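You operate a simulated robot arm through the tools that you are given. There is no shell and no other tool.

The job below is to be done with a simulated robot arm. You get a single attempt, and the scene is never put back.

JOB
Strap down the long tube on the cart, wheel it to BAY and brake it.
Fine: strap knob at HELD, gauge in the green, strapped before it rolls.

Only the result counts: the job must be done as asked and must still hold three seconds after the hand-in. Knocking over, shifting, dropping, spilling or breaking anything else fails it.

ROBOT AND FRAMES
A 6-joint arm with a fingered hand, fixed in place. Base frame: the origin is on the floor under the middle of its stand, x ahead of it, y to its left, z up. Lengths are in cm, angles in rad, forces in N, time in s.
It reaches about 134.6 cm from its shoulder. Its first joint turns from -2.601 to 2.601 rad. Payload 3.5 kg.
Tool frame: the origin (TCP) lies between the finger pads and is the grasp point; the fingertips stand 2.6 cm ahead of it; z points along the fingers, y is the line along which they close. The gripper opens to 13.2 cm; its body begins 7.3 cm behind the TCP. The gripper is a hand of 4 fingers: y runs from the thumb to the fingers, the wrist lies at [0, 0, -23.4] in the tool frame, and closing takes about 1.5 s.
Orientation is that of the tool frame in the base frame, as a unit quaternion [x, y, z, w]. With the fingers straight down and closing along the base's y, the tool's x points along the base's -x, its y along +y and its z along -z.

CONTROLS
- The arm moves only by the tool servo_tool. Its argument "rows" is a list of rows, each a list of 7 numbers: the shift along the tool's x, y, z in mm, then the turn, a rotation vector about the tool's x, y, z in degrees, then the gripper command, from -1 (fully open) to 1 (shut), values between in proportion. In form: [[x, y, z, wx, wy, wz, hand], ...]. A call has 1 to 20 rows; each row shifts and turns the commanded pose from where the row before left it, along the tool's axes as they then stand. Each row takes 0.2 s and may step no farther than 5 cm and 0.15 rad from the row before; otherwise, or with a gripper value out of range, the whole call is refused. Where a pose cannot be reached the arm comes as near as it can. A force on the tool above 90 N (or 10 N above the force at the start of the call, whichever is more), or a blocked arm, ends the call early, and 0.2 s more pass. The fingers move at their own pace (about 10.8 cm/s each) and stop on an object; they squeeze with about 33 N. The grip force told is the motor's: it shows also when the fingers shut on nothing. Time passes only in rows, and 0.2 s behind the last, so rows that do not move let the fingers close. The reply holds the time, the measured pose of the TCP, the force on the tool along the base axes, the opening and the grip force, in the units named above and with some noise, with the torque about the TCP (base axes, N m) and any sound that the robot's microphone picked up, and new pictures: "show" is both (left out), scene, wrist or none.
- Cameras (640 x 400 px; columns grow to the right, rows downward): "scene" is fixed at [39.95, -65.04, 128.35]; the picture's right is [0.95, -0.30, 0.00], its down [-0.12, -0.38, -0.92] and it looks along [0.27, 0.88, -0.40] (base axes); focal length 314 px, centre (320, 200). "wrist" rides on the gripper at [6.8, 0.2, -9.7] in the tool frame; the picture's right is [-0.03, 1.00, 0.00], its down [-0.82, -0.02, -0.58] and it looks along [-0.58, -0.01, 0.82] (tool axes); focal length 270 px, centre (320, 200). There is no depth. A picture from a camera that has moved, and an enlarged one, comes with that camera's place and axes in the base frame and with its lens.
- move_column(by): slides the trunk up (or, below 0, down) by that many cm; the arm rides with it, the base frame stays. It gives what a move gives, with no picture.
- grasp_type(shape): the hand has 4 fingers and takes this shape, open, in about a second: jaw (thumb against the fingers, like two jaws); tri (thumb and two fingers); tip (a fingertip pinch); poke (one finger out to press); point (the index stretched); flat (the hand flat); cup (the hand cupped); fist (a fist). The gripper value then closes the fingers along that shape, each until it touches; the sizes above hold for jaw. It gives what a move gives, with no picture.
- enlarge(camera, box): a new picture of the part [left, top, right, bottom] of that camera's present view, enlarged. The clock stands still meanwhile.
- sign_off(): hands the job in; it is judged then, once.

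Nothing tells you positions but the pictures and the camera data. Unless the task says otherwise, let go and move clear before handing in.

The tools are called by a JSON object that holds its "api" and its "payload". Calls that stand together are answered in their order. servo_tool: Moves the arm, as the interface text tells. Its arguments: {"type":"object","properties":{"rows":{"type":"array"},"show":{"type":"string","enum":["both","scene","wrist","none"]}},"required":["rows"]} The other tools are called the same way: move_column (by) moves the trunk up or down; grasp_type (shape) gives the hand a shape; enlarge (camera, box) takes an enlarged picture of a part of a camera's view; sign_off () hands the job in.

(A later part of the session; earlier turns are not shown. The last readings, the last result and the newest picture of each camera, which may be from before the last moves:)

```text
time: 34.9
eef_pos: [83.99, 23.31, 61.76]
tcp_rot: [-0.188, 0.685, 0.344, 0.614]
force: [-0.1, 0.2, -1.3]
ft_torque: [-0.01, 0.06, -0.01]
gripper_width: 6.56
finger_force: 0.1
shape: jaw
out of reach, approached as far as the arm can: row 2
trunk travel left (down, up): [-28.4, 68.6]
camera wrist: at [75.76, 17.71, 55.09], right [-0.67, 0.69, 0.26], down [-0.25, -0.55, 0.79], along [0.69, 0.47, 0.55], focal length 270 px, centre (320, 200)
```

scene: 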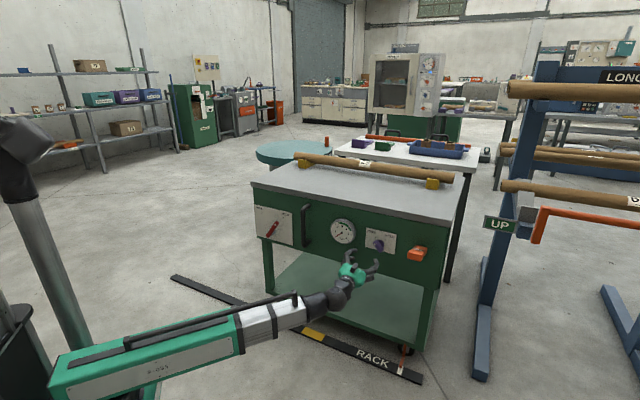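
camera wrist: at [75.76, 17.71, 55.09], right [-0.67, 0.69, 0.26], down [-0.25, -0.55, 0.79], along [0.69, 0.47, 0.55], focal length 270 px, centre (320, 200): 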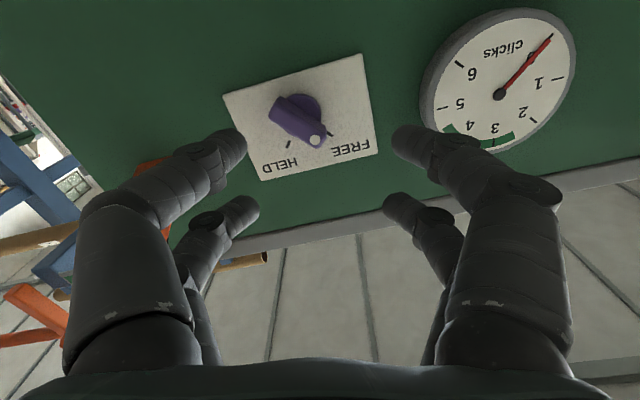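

The flip works, with the camera now below the hand. I'll continue rolling to align with the fin at FREE, shift to the knob axis and correct the height with the trunk.

{"api": "move_column", "payload": {"by": 0.9}}

{"api": "servo_tool", "payload": {"rows": [[0, 0, 0, 0, 0, -8.5, 0.0], [0, 0, 0, 0, 0, -8.5, 0.0], [0, 0, 0, 0, 0, -8.5, 0.0], [0, 0, 0, 0, 0, -8.5, 0.0], [0, 0, 0, 0, 0, -8.5, 0.0], [0, 0, 0, 0, 0, -8.5, 0.0], [10, -13, 0, 0, 0, 0, 0.0], [0, 0, 30, 0, 0, 0, 0.0], [0, 0, 20, 0, 0, 0, 0.0], [0, 0, 0, 0, 0, 0, 0.0]]}}

{"api": "enlarge", "payload": {"camera": "wrist", "box": [220, 70, 420, 230]}}

```text
time: 35.5
eef_pos: [84.08, 23.37, 62.58]
tcp_rot: [-0.187, 0.686, 0.344, 0.614]
force: [0.6, 0.0, -1.0]
ft_torque: [0.0, 0.0, -0.03]
gripper_width: 6.54
finger_force: 0.0
shape: jaw
trunk travel left (down, up): [-29.3, 67.7]
```

```text
time: 37.7
eef_pos: [88.68, 25.73, 62.63]
tcp_rot: [-0.465, 0.538, 0.047, 0.701]
force: [0.0, 0.1, -0.3]
ft_torque: [-0.03, 0.0, -0.03]
gripper_width: 6.55
finger_force: 0.1
shape: jaw
trunk travel left (down, up): [-29.3, 67.7]
camera wrist: at [84.52, 15.94, 57.01], right [-0.58, 0.58, -0.58], down [-0.74, -0.06, 0.67], along [0.35, 0.82, 0.46], focal length 270 px, centre (320, 200)
```

scene: 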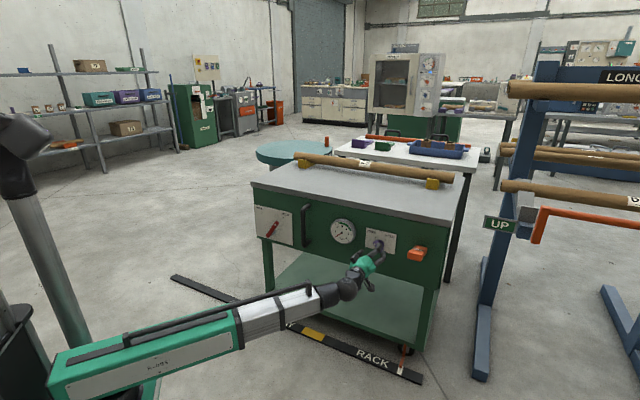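
wrist: 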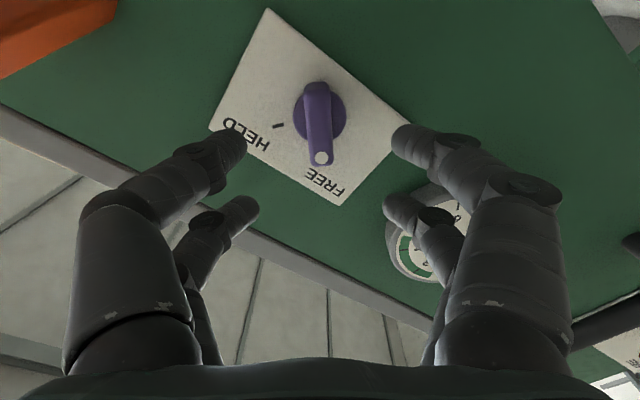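

```text
2.50 times, centred on (320, 150) of wrist
camera zoom: at [84.52, 15.94, 57.01], right [-0.58, 0.58, -0.58], down [-0.74, -0.06, 0.67], along [0.35, 0.82, 0.46], focal length 676 px, centre (320, 325)
```

zoom: 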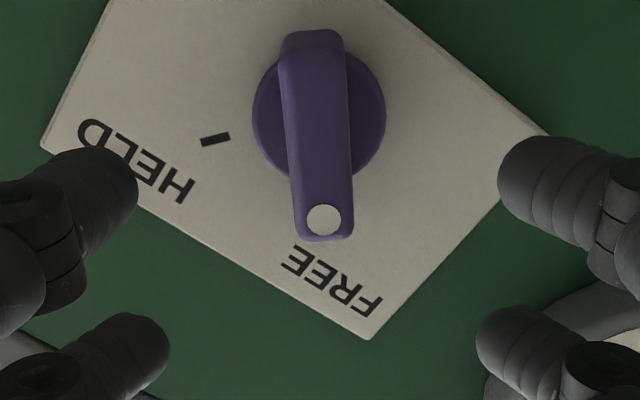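

Comparing rays from the flipped and unflipped views shows the knob is deeper and lower than I thought: axis at about s=44.2, z≈61.9, disc front at h≈90.8. That explains why the fingers slipped off before. I'll lower the trunk 0.7 cm, shift, and advance deeper.

{"api": "move_column", "payload": {"by": -0.7}}

{"api": "servo_tool", "payload": {"rows": [[2.5, -3, 20, 0, 0, 0, 0.0], [0, 0, 20, 0, 0, 0, 0.0], [0, 0, 10, 0, 0, 0, 0.0], [0, 0, 0, 0, 0, 0, 0.0]], "show": "wrist"}}

{"api": "enlarge", "payload": {"camera": "wrist", "box": [220, 70, 420, 230]}}

```text
time: 38.3
eef_pos: [88.68, 25.62, 61.8]
tcp_rot: [-0.464, 0.538, 0.047, 0.702]
force: [0.5, -0.2, -0.1]
ft_torque: [-0.01, 0.01, -0.04]
gripper_width: 6.54
finger_force: 0.1
shape: jaw
trunk travel left (down, up): [-28.6, 68.4]
```

```text
time: 39.3
eef_pos: [92.67, 28.99, 61.86]
tcp_rot: [-0.466, 0.538, 0.047, 0.701]
force: [0.7, 0.2, 0.2]
ft_torque: [-0.02, -0.01, -0.04]
gripper_width: 6.54
finger_force: 0.1
shape: jaw
trunk travel left (down, up): [-28.6, 68.4]
camera wrist: at [88.39, 19.17, 56.3], right [-0.58, 0.58, -0.58], down [-0.74, -0.06, 0.67], along [0.35, 0.82, 0.46], focal length 270 px, centre (320, 200)
```

wrist: 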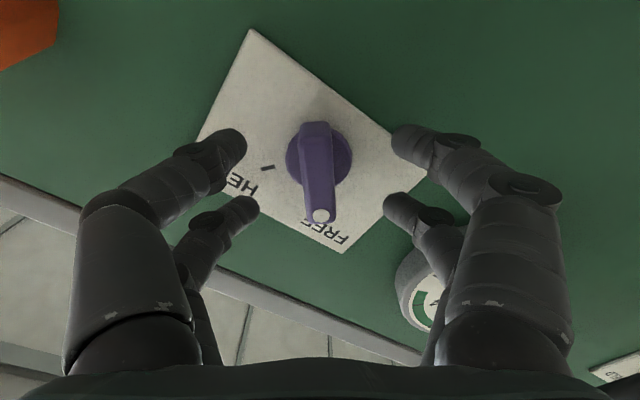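

```text
2.50 times, centred on (320, 150) of wrist
camera zoom: at [88.39, 19.17, 56.3], right [-0.58, 0.58, -0.58], down [-0.74, -0.06, 0.67], along [0.35, 0.82, 0.46], focal length 676 px, centre (320, 325)
```

zoom: 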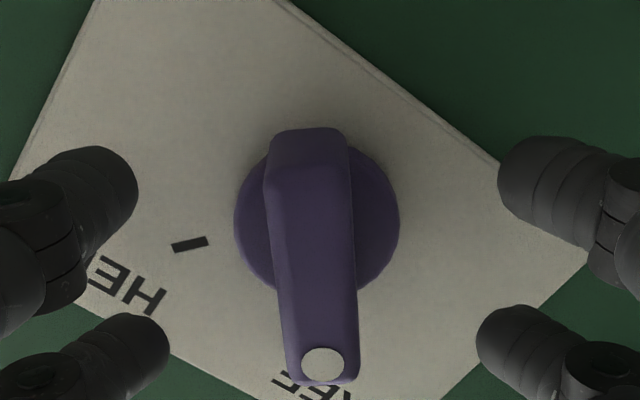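

Now it's well centred, with the fin about 4.9 cm long and the pads near ±2 cm. I'll advance 10 mm and grip.

{"api": "servo_tool", "payload": {"rows": [[0, 0, 10, 0, 0, 0, 0.0], [0, 0, 0, 0, 0, 0, 0.5], [0, 0, 0, 0, 0, 0, 1], [0, 0, 0, 0, 0, 0, 1], [0, 0, 0, 0, 0, 0, 1], [0, 0, 0, 0, 0, 0, 1], [0, 0, 0, 0, 0, 0, 1]], "show": "wrist"}}

{"api": "enlarge", "payload": {"camera": "wrist", "box": [220, 70, 420, 230]}}

```text
time: 40.9
eef_pos: [93.32, 29.61, 61.81]
tcp_rot: [-0.464, 0.539, 0.046, 0.701]
force: [8.0, 5.4, 2.5]
ft_torque: [0.01, -0.02, -0.1]
gripper_width: 1.11
finger_force: 33.0
shape: jaw
trunk travel left (down, up): [-28.6, 68.4]
camera wrist: at [89.11, 19.84, 56.28], right [-0.58, 0.58, -0.58], down [-0.74, -0.06, 0.67], along [0.35, 0.82, 0.46], focal length 270 px, centre (320, 200)
```

wrist: 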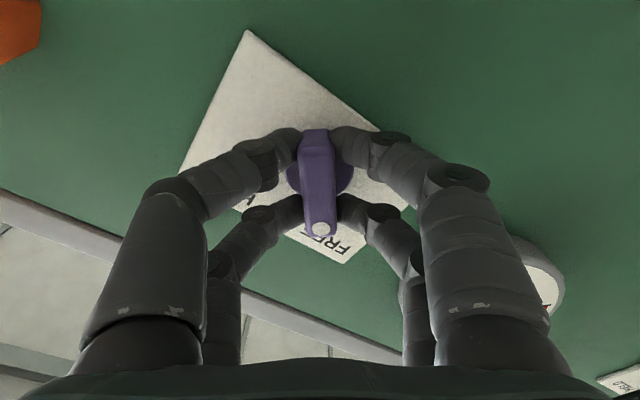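

```text
2.50 times, centred on (320, 150) of wrist
camera zoom: at [89.11, 19.84, 56.28], right [-0.58, 0.58, -0.58], down [-0.74, -0.06, 0.67], along [0.35, 0.82, 0.46], focal length 676 px, centre (320, 325)
```

zoom: 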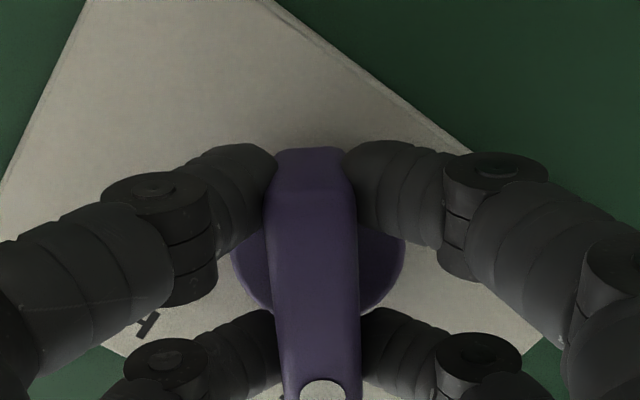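

Solid grip with all four fingers on the fin. Now I'll turn it clockwise.

{"api": "servo_tool", "payload": {"rows": [[0, 0, 0, 0, 0, 6, 1], [0, 0, 0, 0, 0, 6, 1], [0, 0, 0, 0, 0, 6, 1], [0, 0, 0, 0, 0, 6, 1], [0, 0, 0, 0, 0, 6, 1], [0, 0, 0, 0, 0, 6, 1], [0, 0, 0, 0, 0, 6, 1], [0, 0, 0, 0, 0, 6, 1], [0, 0, 0, 0, 0, 0, 1]], "show": "wrist"}}

{"api": "enlarge", "payload": {"camera": "wrist", "box": [220, 70, 420, 230]}}

```text
time: 42.9
eef_pos: [93.11, 29.68, 61.8]
tcp_rot: [-0.206, 0.681, 0.328, 0.622]
force: [-0.9, 12.3, 0.6]
ft_torque: [-0.05, 0.04, 0.2]
gripper_width: 1.03
finger_force: 32.7
shape: jaw
trunk travel left (down, up): [-28.6, 68.4]
camera wrist: at [85.19, 23.81, 55.18], right [-0.68, 0.7, 0.22], down [-0.28, -0.53, 0.8], along [0.67, 0.49, 0.55], focal length 270 px, centre (320, 200)
```

wrist: 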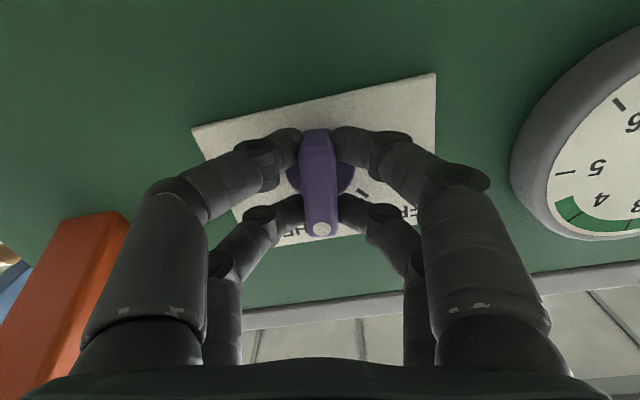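

```text
2.50 times, centred on (320, 150) of wrist
camera zoom: at [85.19, 23.81, 55.18], right [-0.68, 0.7, 0.22], down [-0.28, -0.53, 0.8], along [0.67, 0.49, 0.55], focal length 676 px, centre (320, 325)
```

zoom: 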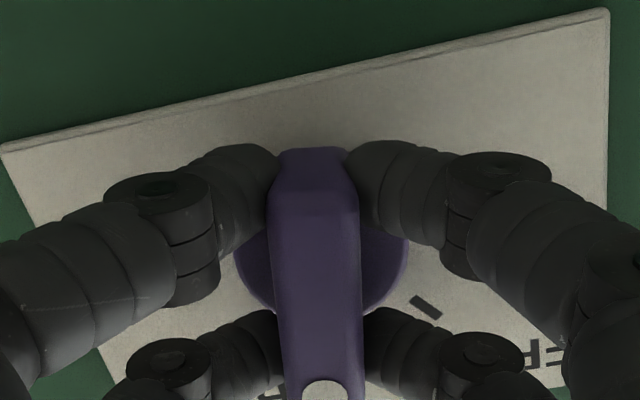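

The fin follows and is now past the middle. I'll continue to the HELD mark.

{"api": "servo_tool", "payload": {"rows": [[0, 0, 0, 0, 0, 6, 1], [0, 0, 0, 0, 0, 6, 1], [0, 0, 0, 0, 0, 6, 1], [0, 0, 0, 0, 0, 5, 1], [0, 0, 0, 0, 0, 0, 1]], "show": "wrist"}}

{"api": "enlarge", "payload": {"camera": "wrist", "box": [220, 70, 420, 230]}}

```text
time: 44.1
eef_pos: [93.19, 29.61, 61.85]
tcp_rot: [-0.066, 0.708, 0.446, 0.544]
force: [-5.6, 16.7, 0.5]
ft_torque: [-0.02, -0.01, 0.4]
gripper_width: 1.02
finger_force: 33.6
shape: jaw
trunk travel left (down, up): [-28.6, 68.4]
camera wrist: at [83.43, 25.6, 56.31], right [-0.57, 0.58, 0.58], down [-0.07, -0.74, 0.67], along [0.82, 0.34, 0.46], focal length 270 px, centre (320, 200)
```

wrist: 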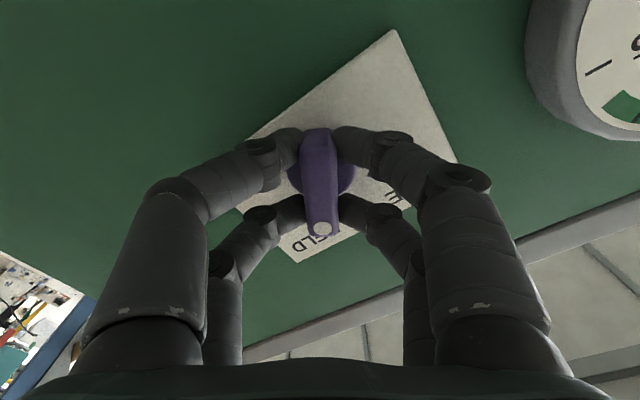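

```text
2.50 times, centred on (320, 150) of wrist
camera zoom: at [83.43, 25.6, 56.31], right [-0.57, 0.58, 0.58], down [-0.07, -0.74, 0.67], along [0.82, 0.34, 0.46], focal length 676 px, centre (320, 325)
```

zoom: 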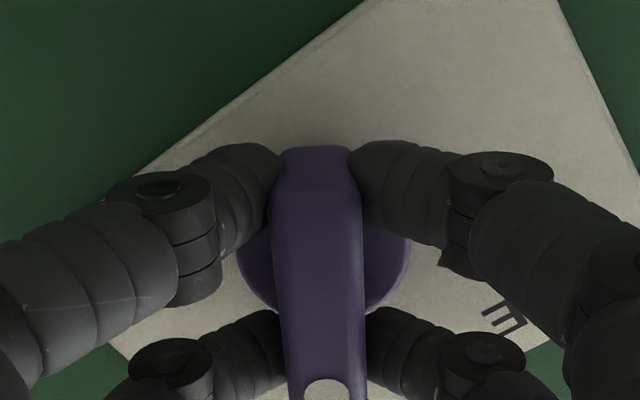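

The hand's roll now mirrors the starting angle, so the fin should be at HELD. I'll release, back off and check.

{"api": "servo_tool", "payload": {"rows": [[0, 0, 0, 0, 0, 2, 1], [0, 0, 0, 0, 0, 0, 0.4], [0, 0, 0, 0, 0, 0, 0.0], [0, 0, 0, 0, 0, 0, 0.0], [0, 0, 0, 0, 0, 0, 0.0], [0, 0, -25, 0, 0, 0, 0.0], [0, 0, -30, 0, 0, 0, 0.0], [0, 0, -30, 0, 0, 0, 0.0], [0, 0, -20, 0, 0, 0, 0.0], [0, 0, 0, 0, 0, 0, 0.0]]}}

{"api": "enlarge", "payload": {"camera": "scene", "box": [320, 210, 440, 285]}}

```text
time: 46.3
eef_pos: [85.76, 22.27, 61.84]
tcp_rot: [-0.052, 0.708, 0.455, 0.538]
force: [0.3, -0.6, 0.4]
ft_torque: [-0.01, -0.02, 0.03]
gripper_width: 6.53
finger_force: 0.1
shape: jaw
trunk travel left (down, up): [-28.6, 68.4]
camera wrist: at [75.89, 18.25, 56.48], right [-0.55, 0.57, 0.61], down [-0.06, -0.76, 0.65], along [0.83, 0.32, 0.45], focal length 270 px, centre (320, 200)
```

scene: 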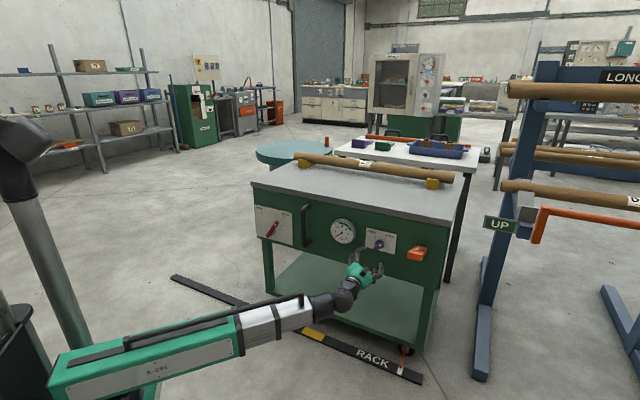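
wrist: 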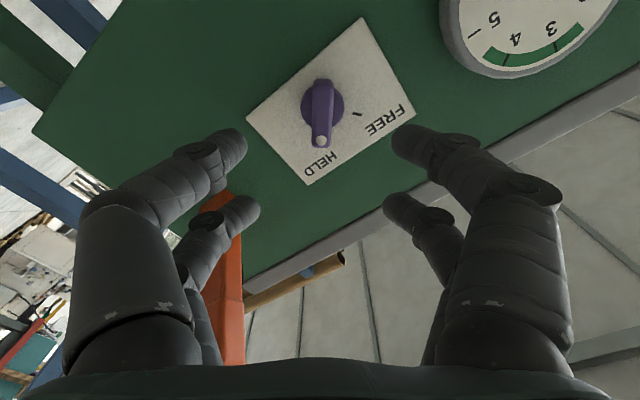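

```text
5.33 times, centred on (380, 248) of scene
camera zoom: at [39.95, -65.04, 128.35], right [0.95, -0.3, 0.0], down [-0.12, -0.38, -0.92], along [0.27, 0.88, -0.4], focal length 1674 px, centre (0, -53)
```

zoom: 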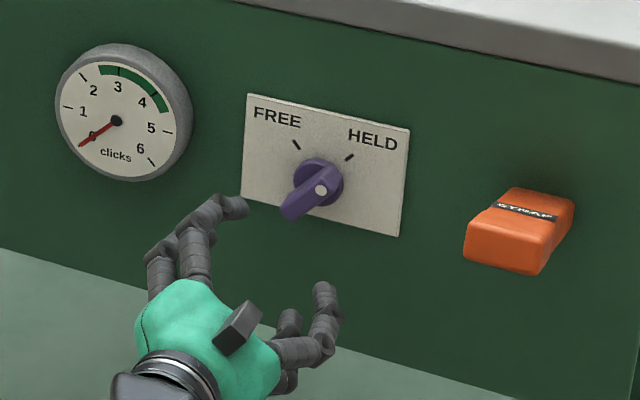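

The strap knob now stands at HELD and the gauge still reads 0. Next is the orange STRAP lever, so I'll roll the hand onto its side (fingers above and below) and move back for a good look at the lever's length and height.

{"api": "servo_tool", "payload": {"rows": [[0, 0, 0, 0, 0, 8, -1], [0, 0, 0, 0, 0, 8, -1], [0, 0, 0, 0, 0, 8, -1], [0, 0, 0, 0, 0, 8, -1], [0, 0, 0, 0, 0, 8, -1], [0, 0, 0, 0, 0, 8, -1], [0, 0, 0, 0, 0, 6, -1], [-30, 0, -35, 0, 0, 0, -1], [-30, 0, -35, 0, 0, 0, -1], [0, 0, 0, 0, 0, 0, -1]]}}

```text
time: 48.5
eef_pos: [85.18, 13.12, 61.89]
tcp_rot: [0.274, 0.655, 0.649, 0.272]
force: [-0.7, -0.3, -0.4]
ft_torque: [0.04, 0.0, 0.0]
gripper_width: 13.21
finger_force: 0.0
shape: jaw
trunk travel left (down, up): [-28.6, 68.4]
camera wrist: at [73.45, 11.07, 62.08], right [0.03, -0.01, 1.0], down [0.16, -0.99, -0.02], along [0.99, 0.16, -0.02], focal length 270 px, centre (320, 200)
```

scene: 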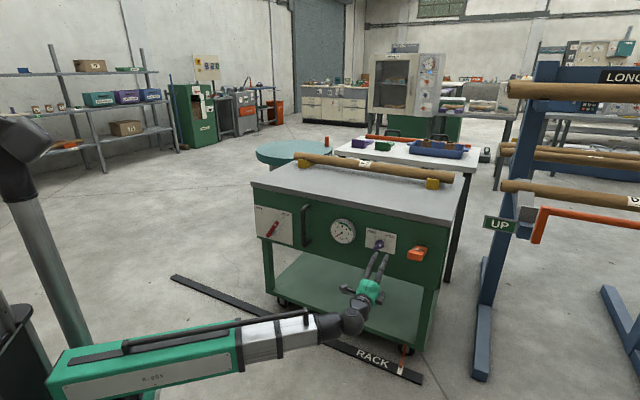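
wrist: 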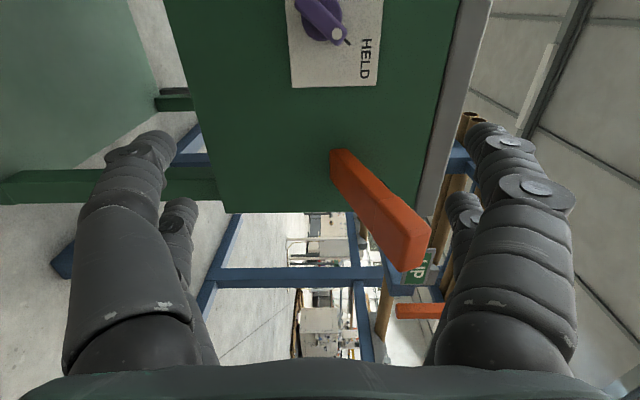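

By triangulation, the lever's end is at about (96, 10.6, 69), sticking out 16 cm from the panel and rising outward, so it should press down. I'll raise the trunk 7 cm and line up so the lever's end goes between the upper fingers and the lower thumb, like a fork.

{"api": "move_column", "payload": {"by": 7.2}}

{"api": "servo_tool", "payload": {"rows": [[-46, 0, 0, 0, 0, 0, -0.2], [-47, 0, 0, 0, 0, 0, -0.2], [0, 0, 0, 0, 0, 0, -0.2], [0, 0, 0, 0, 0, 0, -0.2]]}}

```text
time: 49.6
eef_pos: [85.2, 13.04, 69.1]
tcp_rot: [0.273, 0.655, 0.65, 0.272]
force: [-0.8, 0.0, 0.5]
ft_torque: [0.02, -0.02, 0.03]
gripper_width: 13.21
finger_force: 0.0
shape: jaw
trunk travel left (down, up): [-35.8, 61.2]
```

```text
time: 50.6
eef_pos: [91.57, 6.5, 69.24]
tcp_rot: [0.273, 0.656, 0.649, 0.272]
force: [0.6, -1.1, 1.0]
ft_torque: [0.01, -0.03, -0.02]
gripper_width: 7.94
finger_force: 0.0
shape: jaw
trunk travel left (down, up): [-35.8, 61.2]
camera wrist: at [79.94, 4.49, 69.25], right [0.03, -0.01, 1.0], down [0.16, -0.99, -0.01], along [0.99, 0.16, -0.02], focal length 270 px, centre (320, 200)
```

scene: 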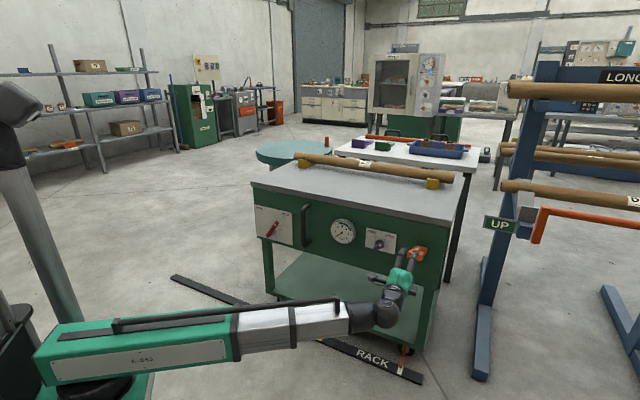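
wrist: 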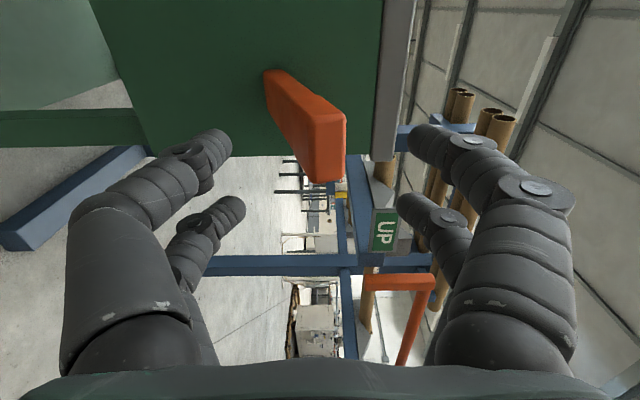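

The lever end is centred between the upper fingers and the thumb. I'll advance 7.5 cm so the lever's end sits inside the fork.

{"api": "servo_tool", "payload": {"rows": [[0, 0, 25, 0, 0, 0, -0.2], [0, 0, 25, 0, 0, 0, -0.1], [0, 0, 25, 0, 0, 0, 0.0], [0, 0, 0, 0, 0, 0, 0.1], [0, 0, 0, 0, 0, 0, 0.1]]}}

{"api": "enlarge", "payload": {"camera": "scene", "box": [320, 210, 460, 310]}}

```text
time: 51.8
eef_pos: [97.02, 11.89, 69.05]
tcp_rot: [0.276, 0.655, 0.648, 0.273]
force: [0.6, 0.3, 0.1]
ft_torque: [0.01, 0.0, 0.03]
gripper_width: 6.0
finger_force: 0.0
shape: jaw
trunk travel left (down, up): [-35.8, 61.2]
camera wrist: at [85.36, 9.78, 69.26], right [0.03, -0.01, 1.0], down [0.16, -0.99, -0.02], along [0.99, 0.16, -0.02], focal length 270 px, centre (320, 200)
```

scene: 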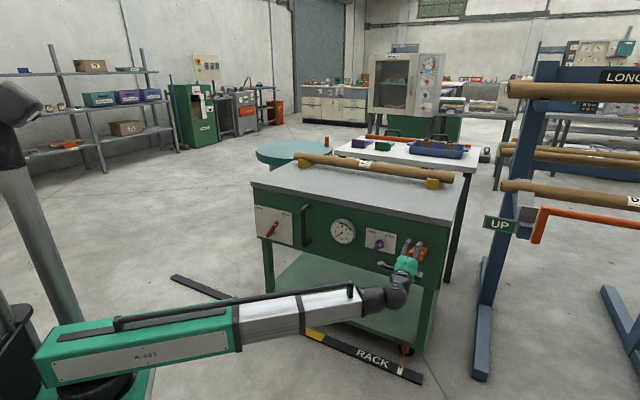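
wrist: 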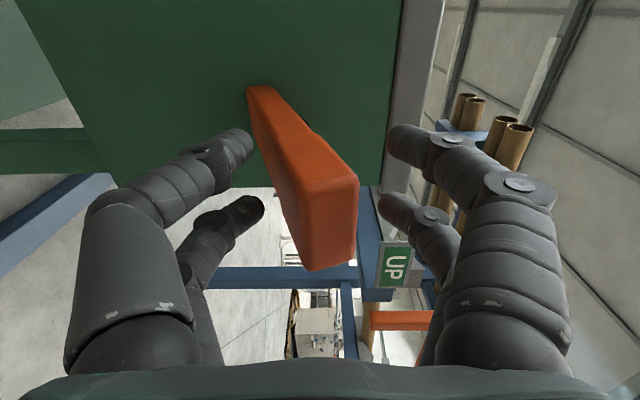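

```text
4.00 times, centred on (390, 260) of scene
camera zoom: at [39.95, -65.04, 128.35], right [0.95, -0.3, 0.0], down [-0.12, -0.38, -0.92], along [0.27, 0.88, -0.4], focal length 1256 px, centre (40, -40)
```

zoom: 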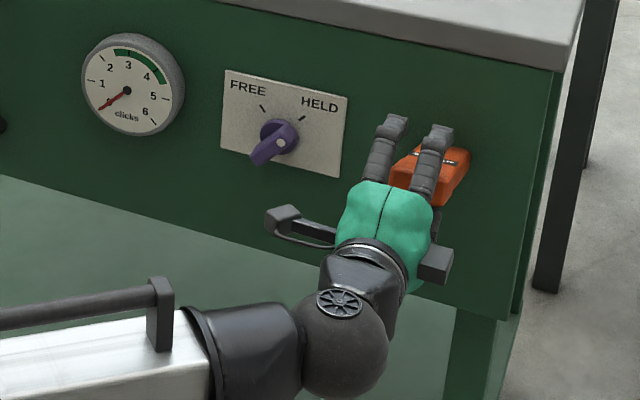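

The lever's end is inside the fork with the upper fingers above it. I'll press down by pitching the hand about the wrist, watching force, sound and gauge.

{"api": "servo_tool", "payload": {"rows": [[0, -16.3, -0.6, 4, 0, 0, 0.1], [0, -16.3, -0.6, 4, 0, 0, 0.1], [0, -16.3, -0.6, 4, 0, 0, 0.1], [0, 0, 0, 0, 0, 0, 0.1]]}}

{"api": "enlarge", "payload": {"camera": "scene", "box": [320, 210, 460, 310]}}

```text
time: 52.8
eef_pos: [96.42, 11.33, 64.31]
tcp_rot: [0.302, 0.72, 0.577, 0.241]
force: [-1.6, -1.4, 4.6]
ft_torque: [0.12, -0.16, 0.0]
gripper_width: 6.12
finger_force: 0.0
shape: jaw
trunk travel left (down, up): [-35.8, 61.2]
camera wrist: at [84.98, 9.53, 66.45], right [0.17, 0.13, 0.98], down [0.17, -0.98, 0.1], along [0.97, 0.15, -0.19], focal length 270 px, centre (320, 200)
```

scene: 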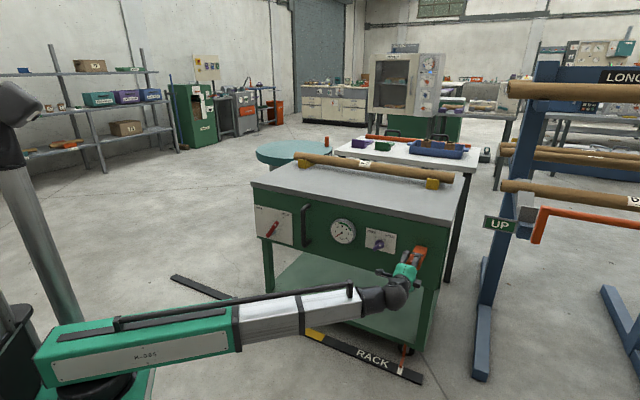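
wrist: 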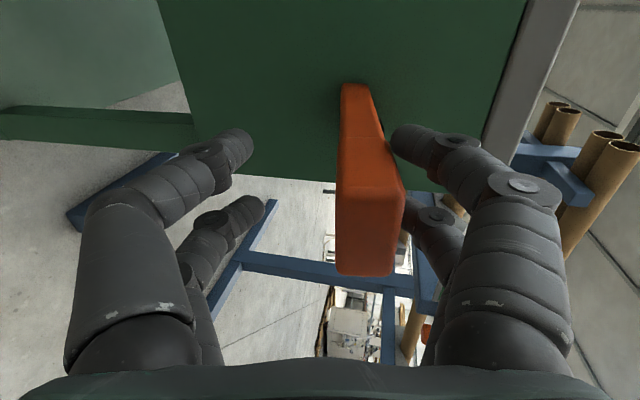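

```text
4.00 times, centred on (390, 260) of scene
camera zoom: at [39.95, -65.04, 128.35], right [0.95, -0.3, 0.0], down [-0.12, -0.38, -0.92], along [0.27, 0.88, -0.4], focal length 1256 px, centre (40, -40)
```

zoom: 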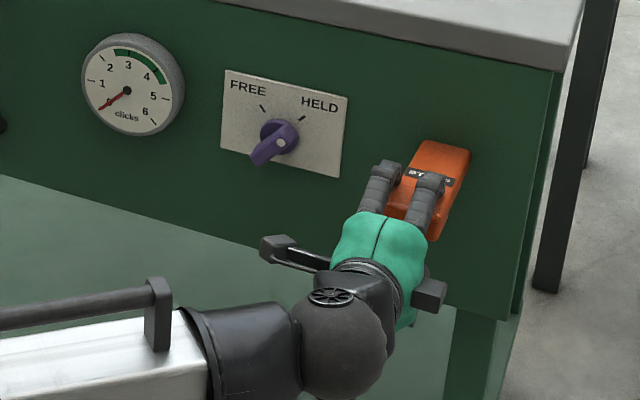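

The fingers have met the lever and it's starting to move, at about 5 N. I'll keep pressing.

{"api": "servo_tool", "payload": {"rows": [[0, -16.3, -0.6, 4, 0, 0, 0.1], [0, -16.3, -0.6, 4, 0, 0, 0.1], [0, 0, 0, 0, 0, 0, 0.1]]}}

{"api": "enlarge", "payload": {"camera": "scene", "box": [320, 210, 460, 310]}}

```text
time: 53.6
eef_pos: [95.77, 10.68, 61.19]
tcp_rot: [0.318, 0.758, 0.525, 0.22]
force: [-0.6, -0.3, 6.2]
ft_torque: [0.19, -0.18, -0.01]
gripper_width: 6.32
finger_force: 0.0
shape: jaw
trunk travel left (down, up): [-35.8, 61.2]
camera wrist: at [84.66, 9.2, 64.63], right [0.27, 0.23, 0.94], down [0.18, -0.97, 0.18], along [0.95, 0.12, -0.3], focal length 270 px, centre (320, 200)
```

scene: 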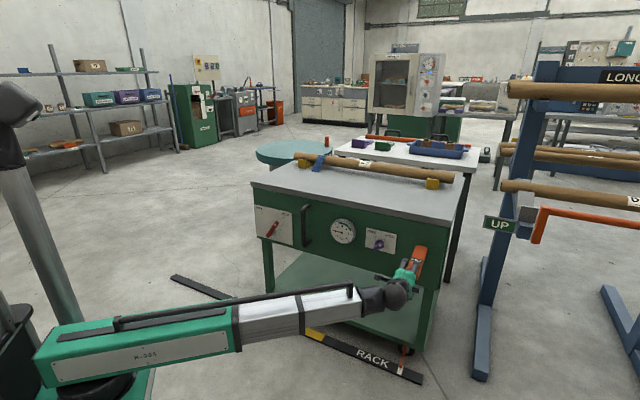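
wrist: 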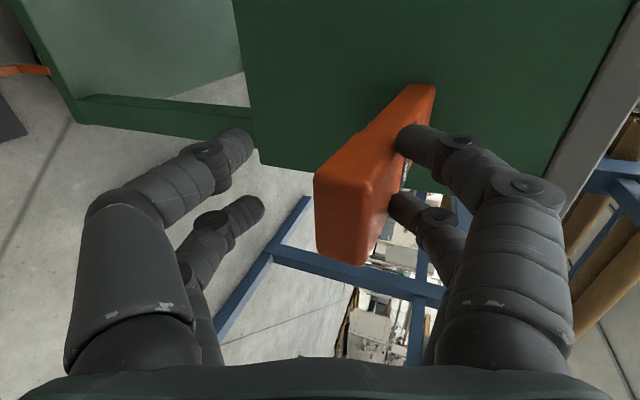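

```text
4.00 times, centred on (390, 260) of scene
camera zoom: at [39.95, -65.04, 128.35], right [0.95, -0.3, 0.0], down [-0.12, -0.38, -0.92], along [0.27, 0.88, -0.4], focal length 1256 px, centre (40, -40)
```

zoom: 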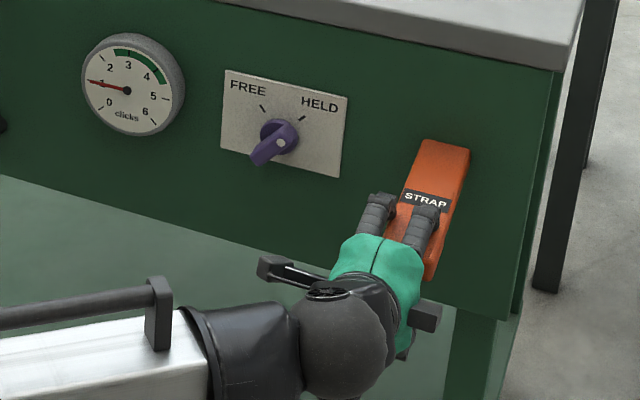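

One click: the gauge reads 1 and a blue strap appeared over the tube. I'll lift back up and see whether the lever springs back.

{"api": "servo_tool", "payload": {"rows": [[0, 16.3, -0.6, -4, 0, 0, 0.1], [0, 16.3, -0.6, -4, 0, 0, 0.1], [0, 16.3, -0.6, -4, 0, 0, 0.1], [0, 16.3, -0.6, -4, 0, 0, 0.1], [0, 16.3, -0.6, -4, 0, 0, 0.1], [0, 0, 0, 0, 0, 0, 0.1]]}}

{"api": "enlarge", "payload": {"camera": "scene", "box": [320, 210, 460, 310]}}

```text
time: 55.0
eef_pos: [97.09, 11.72, 69.01]
tcp_rot: [0.274, 0.655, 0.649, 0.273]
force: [0.1, -0.3, -0.3]
ft_torque: [-0.02, 0.06, -0.01]
gripper_width: 5.99
finger_force: 0.0
shape: jaw
trunk travel left (down, up): [-35.8, 61.2]
camera wrist: at [85.34, 9.69, 69.27], right [0.02, -0.01, 1.0], down [0.16, -0.99, -0.02], along [0.99, 0.16, -0.02], focal length 270 px, centre (320, 200)
```

scene: 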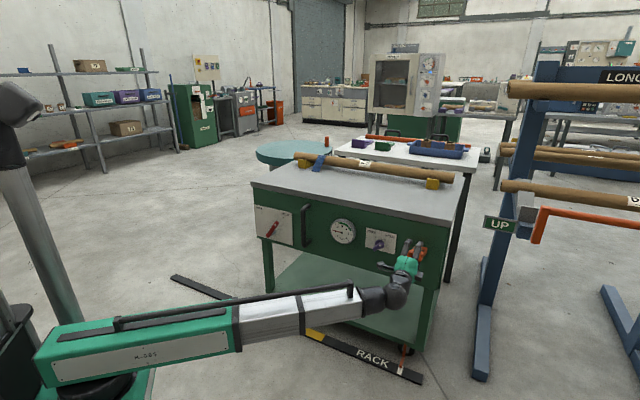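
wrist: 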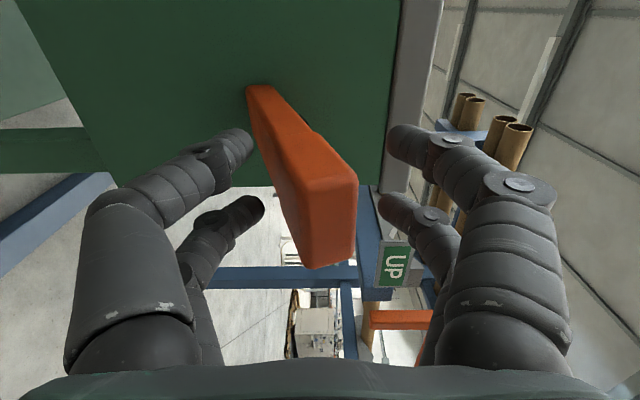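

```text
4.00 times, centred on (390, 260) of scene
camera zoom: at [39.95, -65.04, 128.35], right [0.95, -0.3, 0.0], down [-0.12, -0.38, -0.92], along [0.27, 0.88, -0.4], focal length 1256 px, centre (40, -40)
```

zoom: 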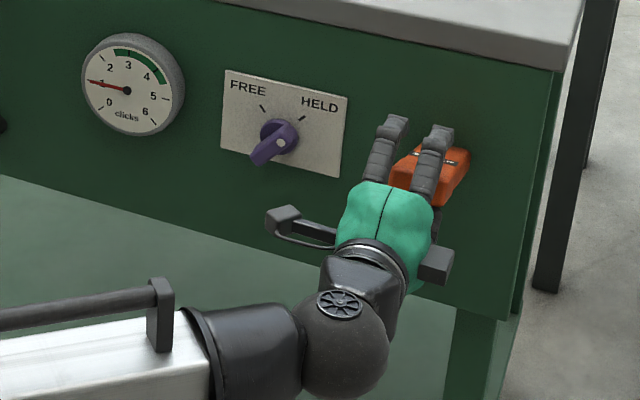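

The lever springs back and the gauge holds at 1. I'll repeat the same stroke for click 2 and check.

{"api": "servo_tool", "payload": {"rows": [[0, -16.3, -0.6, 4, 0, 0, 0.1], [0, -16.3, -0.6, 4, 0, 0, 0.1], [0, -16.3, -0.6, 4, 0, 0, 0.1], [0, -16.3, -0.6, 4, 0, 0, 0.1], [0, -16.3, -0.6, 4, 0, 0, 0.1], [0, 0, 0, 0, 0, 0, 0.1], [0, 16.3, -0.6, -4, 0, 0, 0.1], [0, 16.3, -0.6, -4, 0, 0, 0.1], [0, 16.3, -0.6, -4, 0, 0, 0.1], [0, 16.3, -0.6, -4, 0, 0, 0.1], [0, 16.3, -0.6, -4, 0, 0, 0.1], [0, 0, 0, 0, 0, 0, 0.1]], "show": "scene"}}

{"api": "enlarge", "payload": {"camera": "scene", "box": [320, 210, 460, 310]}}

```text
time: 57.6
eef_pos: [97.23, 11.78, 69.0]
tcp_rot: [0.274, 0.655, 0.65, 0.272]
force: [-0.2, 0.4, 0.8]
ft_torque: [-0.01, 0.0, 0.01]
gripper_width: 6.01
finger_force: 0.0
shape: jaw
trunk travel left (down, up): [-35.8, 61.2]
```

scene: 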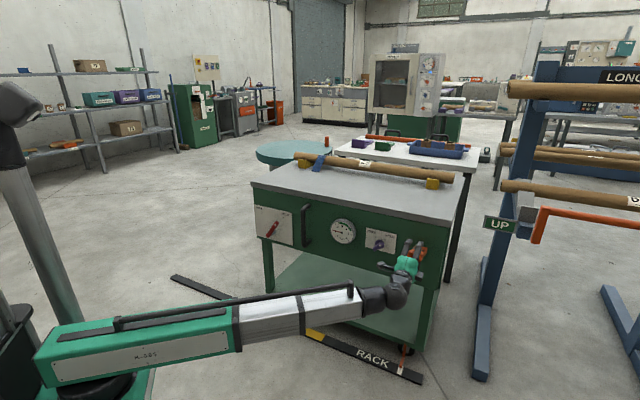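

```text
4.00 times, centred on (390, 260) of scene
camera zoom: at [39.95, -65.04, 128.35], right [0.95, -0.3, 0.0], down [-0.12, -0.38, -0.92], along [0.27, 0.88, -0.4], focal length 1256 px, centre (40, -40)
```

zoom: 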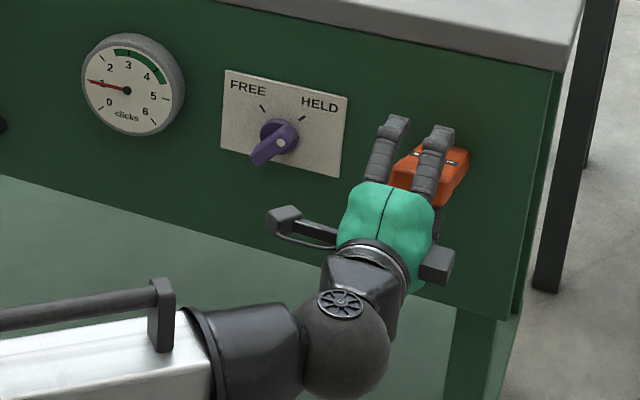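

The gauge still reads 1, so the faster stroke apparently didn't go deep enough. The red lever also looks different, so I'll check both.

{"api": "enlarge", "payload": {"camera": "scene", "box": [240, 190, 360, 265]}}

{"api": "enlarge", "payload": {"camera": "scene", "box": [270, 300, 440, 400]}}

```text
5.33 times, centred on (300, 228) of scene
camera zoom: at [39.95, -65.04, 128.35], right [0.95, -0.3, 0.0], down [-0.12, -0.38, -0.92], along [0.27, 0.88, -0.4], focal length 1674 px, centre (427, 53)
```

zoom: 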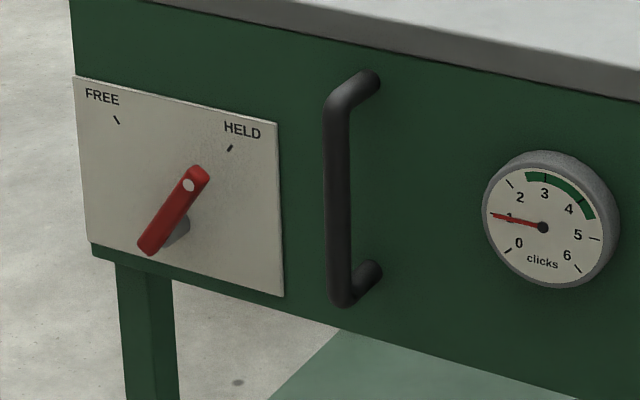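

```text
3.76 times, centred on (355, 350) of scene
camera zoom: at [39.95, -65.04, 128.35], right [0.95, -0.3, 0.0], down [-0.12, -0.38, -0.92], along [0.27, 0.88, -0.4], focal length 1182 px, centre (188, -365)
```

zoom: 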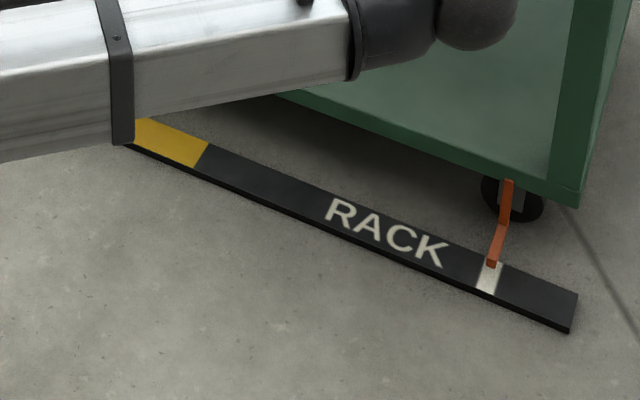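

The red lever is unchanged at HELD and the cart hasn't moved. I'll press again and hold at the bottom to see whether it clicks.

{"api": "servo_tool", "payload": {"rows": [[0, -16.3, -0.6, 4, 0, 0, 0.1], [0, -16.3, -0.6, 4, 0, 0, 0.1], [0, -16.3, -0.6, 4, 0, 0, 0.1], [0, -16.3, -0.6, 4, 0, 0, 0.1], [0, -16.3, -0.6, 4, 0, 0, 0.1], [0, 0, 0, 0, 0, 0, 0.1], [0, 0, 0, 0, 0, 0, 0.1]], "show": "wrist"}}

{"api": "enlarge", "payload": {"camera": "scene", "box": [320, 210, 460, 310]}}

```text
time: 59.2
eef_pos: [95.83, 10.65, 61.09]
tcp_rot: [0.318, 0.758, 0.525, 0.22]
force: [-1.0, -1.2, 5.6]
ft_torque: [0.18, -0.14, 0.01]
gripper_width: 6.28
finger_force: 0.1
shape: jaw
trunk travel left (down, up): [-35.8, 61.2]
camera wrist: at [84.69, 9.09, 64.62], right [0.27, 0.23, 0.94], down [0.18, -0.97, 0.18], along [0.95, 0.12, -0.3], focal length 270 px, centre (320, 200)
```

wrist: 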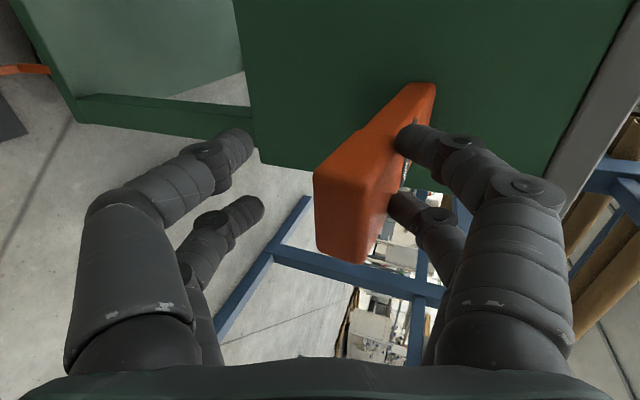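

```text
4.00 times, centred on (390, 260) of scene
camera zoom: at [39.95, -65.04, 128.35], right [0.95, -0.3, 0.0], down [-0.12, -0.38, -0.92], along [0.27, 0.88, -0.4], focal length 1256 px, centre (40, -40)
```

zoom: 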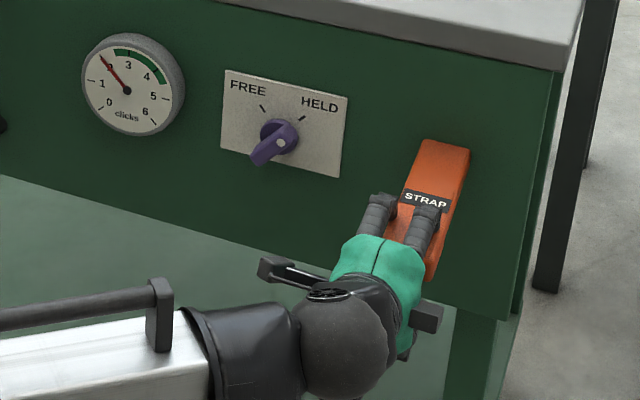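

The gauge now reads 2, so the hold at the bottom is what counts. I'll release and do one more held stroke.

{"api": "servo_tool", "payload": {"rows": [[0, 16.3, -0.6, -4, 0, 0, 0.1], [0, 16.3, -0.6, -4, 0, 0, 0.1], [0, 16.3, -0.6, -4, 0, 0, 0.1], [0, 16.3, -0.6, -4, 0, 0, 0.1], [0, 16.3, -0.6, -4, 0, 0, 0.1], [0, 0, 0, 0, 0, 0, 0.1], [0, 0, 0, 0, 0, 0, 0.1]], "show": "none"}}

{"api": "enlarge", "payload": {"camera": "scene", "box": [320, 210, 460, 310]}}

```text
time: 60.8
eef_pos: [97.07, 11.57, 69.1]
tcp_rot: [0.275, 0.655, 0.649, 0.272]
force: [0.2, -0.2, 0.7]
ft_torque: [0.01, 0.04, -0.04]
gripper_width: 5.97
finger_force: 0.0
shape: jaw
trunk travel left (down, up): [-35.8, 61.2]
```

```text
4.00 times, centred on (390, 260) of scene
camera zoom: at [39.95, -65.04, 128.35], right [0.95, -0.3, 0.0], down [-0.12, -0.38, -0.92], along [0.27, 0.88, -0.4], focal length 1256 px, centre (40, -40)
```

zoom: 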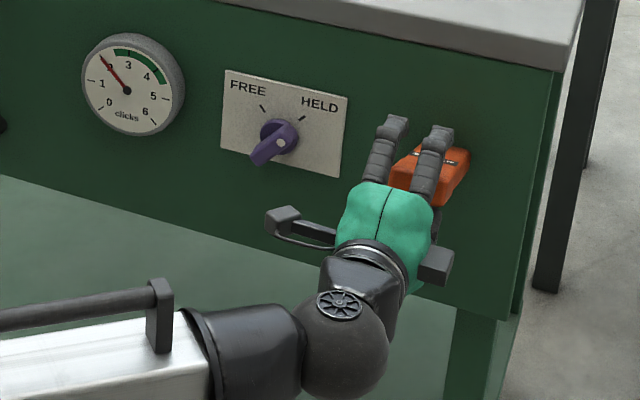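

The gauge holds at 2. One more held stroke should bring it to 3.

{"api": "servo_tool", "payload": {"rows": [[0, -16.3, -0.6, 4, 0, 0, 0.1], [0, -16.3, -0.6, 4, 0, 0, 0.1], [0, -16.3, -0.6, 4, 0, 0, 0.1], [0, -16.3, -0.6, 4, 0, 0, 0.1], [0, -16.3, -0.6, 4, 0, 0, 0.1], [0, 0, 0, 0, 0, 0, 0.1], [0, 0, 0, 0, 0, 0, 0.1]], "show": "none"}}

{"api": "enlarge", "payload": {"camera": "scene", "box": [320, 210, 460, 310]}}

```text
time: 62.4
eef_pos: [95.89, 10.52, 61.13]
tcp_rot: [0.318, 0.758, 0.526, 0.219]
force: [0.2, 1.4, 6.2]
ft_torque: [0.09, -0.12, 0.03]
gripper_width: 6.4
finger_force: 0.0
shape: jaw
trunk travel left (down, up): [-35.8, 61.2]
```

```text
4.00 times, centred on (390, 260) of scene
camera zoom: at [39.95, -65.04, 128.35], right [0.95, -0.3, 0.0], down [-0.12, -0.38, -0.92], along [0.27, 0.88, -0.4], focal length 1256 px, centre (40, -40)
```

zoom: 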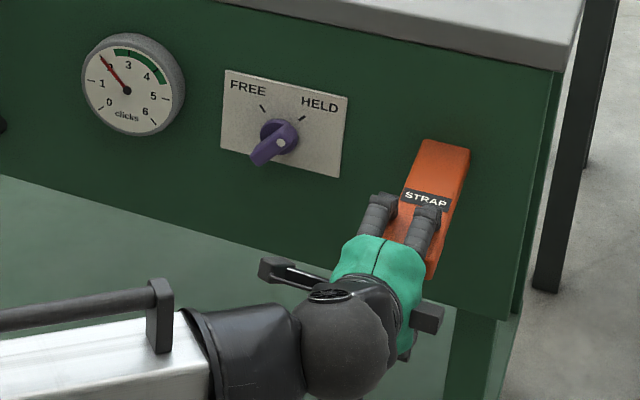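

Still 2, so the stroke is right at the click threshold. I'll press slightly deeper without releasing.

{"api": "servo_tool", "payload": {"rows": [[0, -8.2, -0.2, 2, 0, 0, 0.1], [0, 0, 0, 0, 0, 0, 0.1]], "show": "none"}}

{"api": "enlarge", "payload": {"camera": "scene", "box": [320, 210, 460, 310]}}

```text
time: 63.0
eef_pos: [95.64, 10.31, 60.4]
tcp_rot: [0.322, 0.766, 0.513, 0.215]
force: [2.6, 0.9, 7.0]
ft_torque: [0.14, -0.13, -0.03]
gripper_width: 6.49
finger_force: 0.1
shape: jaw
trunk travel left (down, up): [-35.8, 61.2]
```

```text
4.00 times, centred on (390, 260) of scene
camera zoom: at [39.95, -65.04, 128.35], right [0.95, -0.3, 0.0], down [-0.12, -0.38, -0.92], along [0.27, 0.88, -0.4], focal length 1256 px, centre (40, -40)
```

zoom: 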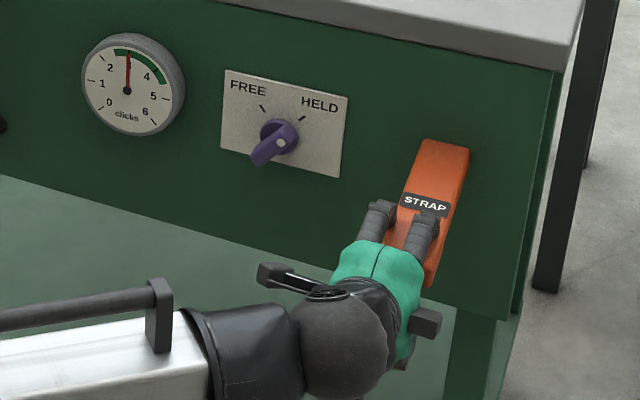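

The gauge is at 3, in the green. I'll lift the hand off the strap lever, back away, and move left while rolling to the flipped (x-down) orientation for the brake lever.

{"api": "servo_tool", "payload": {"rows": [[0, 16.3, -0.6, -4, 0, 0, 0.1], [0, 16.3, -0.6, -4, 0, 0, 0.1], [0, 16.3, -0.6, -4, 0, 0, 0.1], [0, 16.3, -0.6, -4, 0, 0, 0.0], [0, 16.3, -0.6, -4, 0, 0, -0.1], [0, 8.2, -0.2, -2, 0, 0, -0.2], [0, 0, 0, 0, 0, 0, -0.2], [0, 0, -30, 0, 0, 0, -0.2], [0, 0, -30, 0, 0, 0, -0.2], [0, 0, -25, 0, 0, 0, -0.2], [45, 0, 0, 0, 0, 0, -0.2], [45, 0, 0, 0, 0, 0, -0.2], [0, 0, 0, 0, 0, 0, -0.2]]}}

{"api": "enlarge", "payload": {"camera": "scene", "box": [320, 210, 460, 310]}}

```text
time: 65.8
eef_pos: [84.67, 12.02, 68.98]
tcp_rot: [0.275, 0.655, 0.65, 0.272]
force: [-0.1, -0.2, 0.2]
ft_torque: [0.0, 0.02, -0.01]
gripper_width: 7.89
finger_force: 0.0
shape: jaw
trunk travel left (down, up): [-35.8, 61.2]
camera wrist: at [72.93, 10.07, 69.28], right [0.02, -0.01, 1.0], down [0.16, -0.99, -0.02], along [0.99, 0.16, -0.02], focal length 270 px, centre (320, 200)
```

scene: 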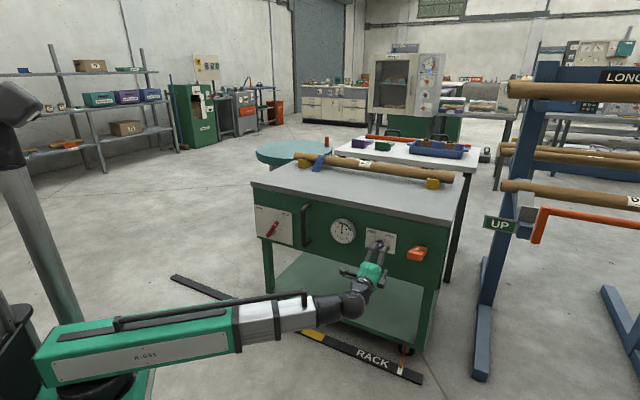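
wrist: 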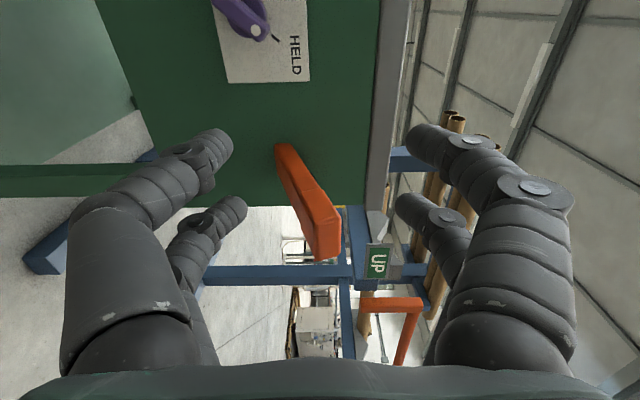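

```text
4.00 times, centred on (390, 260) of scene
camera zoom: at [39.95, -65.04, 128.35], right [0.95, -0.3, 0.0], down [-0.12, -0.38, -0.92], along [0.27, 0.88, -0.4], focal length 1256 px, centre (40, -40)
```

zoom: 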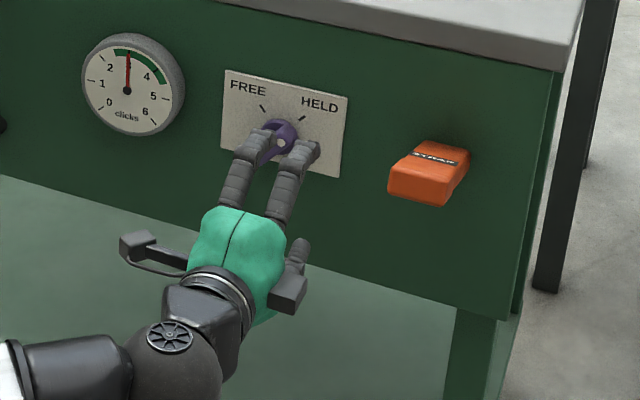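

The gauge holds at 3. I'll slide left along the panel to the brake lever region at h≈78, then roll to the flipped orientation.

{"api": "servo_tool", "payload": {"rows": [[45, 0, 8, 0, 0, 0, -0.2], [45, 0, 8, 0, 0, 0, -0.2], [45, 0, 8, 0, 0, 0, -0.2], [45, 0, 8, 0, 0, 0, -0.2], [45, 0, 8, 0, 0, 0, -0.2], [45, 0, 8, 0, 0, 0, -0.2], [45, 0, 8, 0, 0, 0, -0.2], [45, 0, 8, 0, 0, 0, -0.2], [45, 0, 8, 0, 0, 0, -0.2], [45, 0, 8, 0, 0, 0, -0.2], [45, 0, 8, 0, 0, 0, -0.2], [0, 0, 0, 0, 0, 0, -0.2]]}}

```text
time: 68.4
eef_pos: [57.18, 52.37, 69.01]
tcp_rot: [0.27, 0.657, 0.651, 0.268]
force: [-0.6, 0.4, -0.3]
ft_torque: [-0.03, -0.03, 0.01]
gripper_width: 7.87
finger_force: 0.1
shape: jaw
out of reach, approached as far as the arm can: row 11
trunk travel left (down, up): [-35.8, 61.2]
camera wrist: at [45.45, 50.25, 69.29], right [0.02, -0.01, 1.0], down [0.17, -0.98, -0.02], along [0.98, 0.17, -0.02], focal length 270 px, centre (320, 200)
```

scene: 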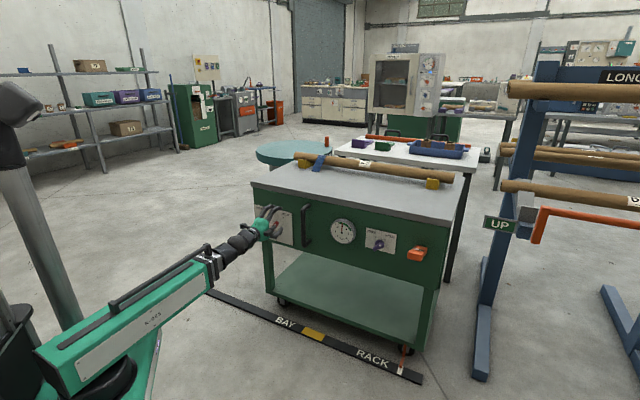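
wrist: 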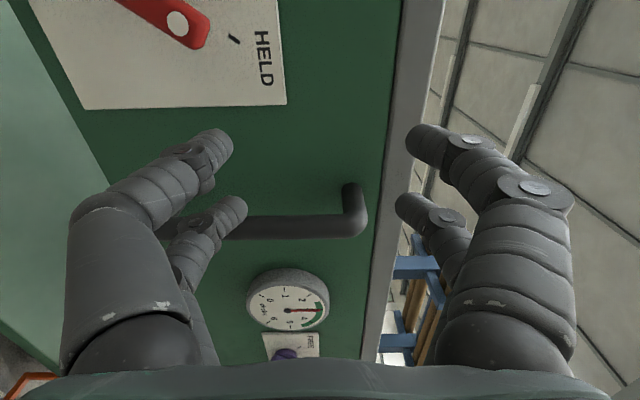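

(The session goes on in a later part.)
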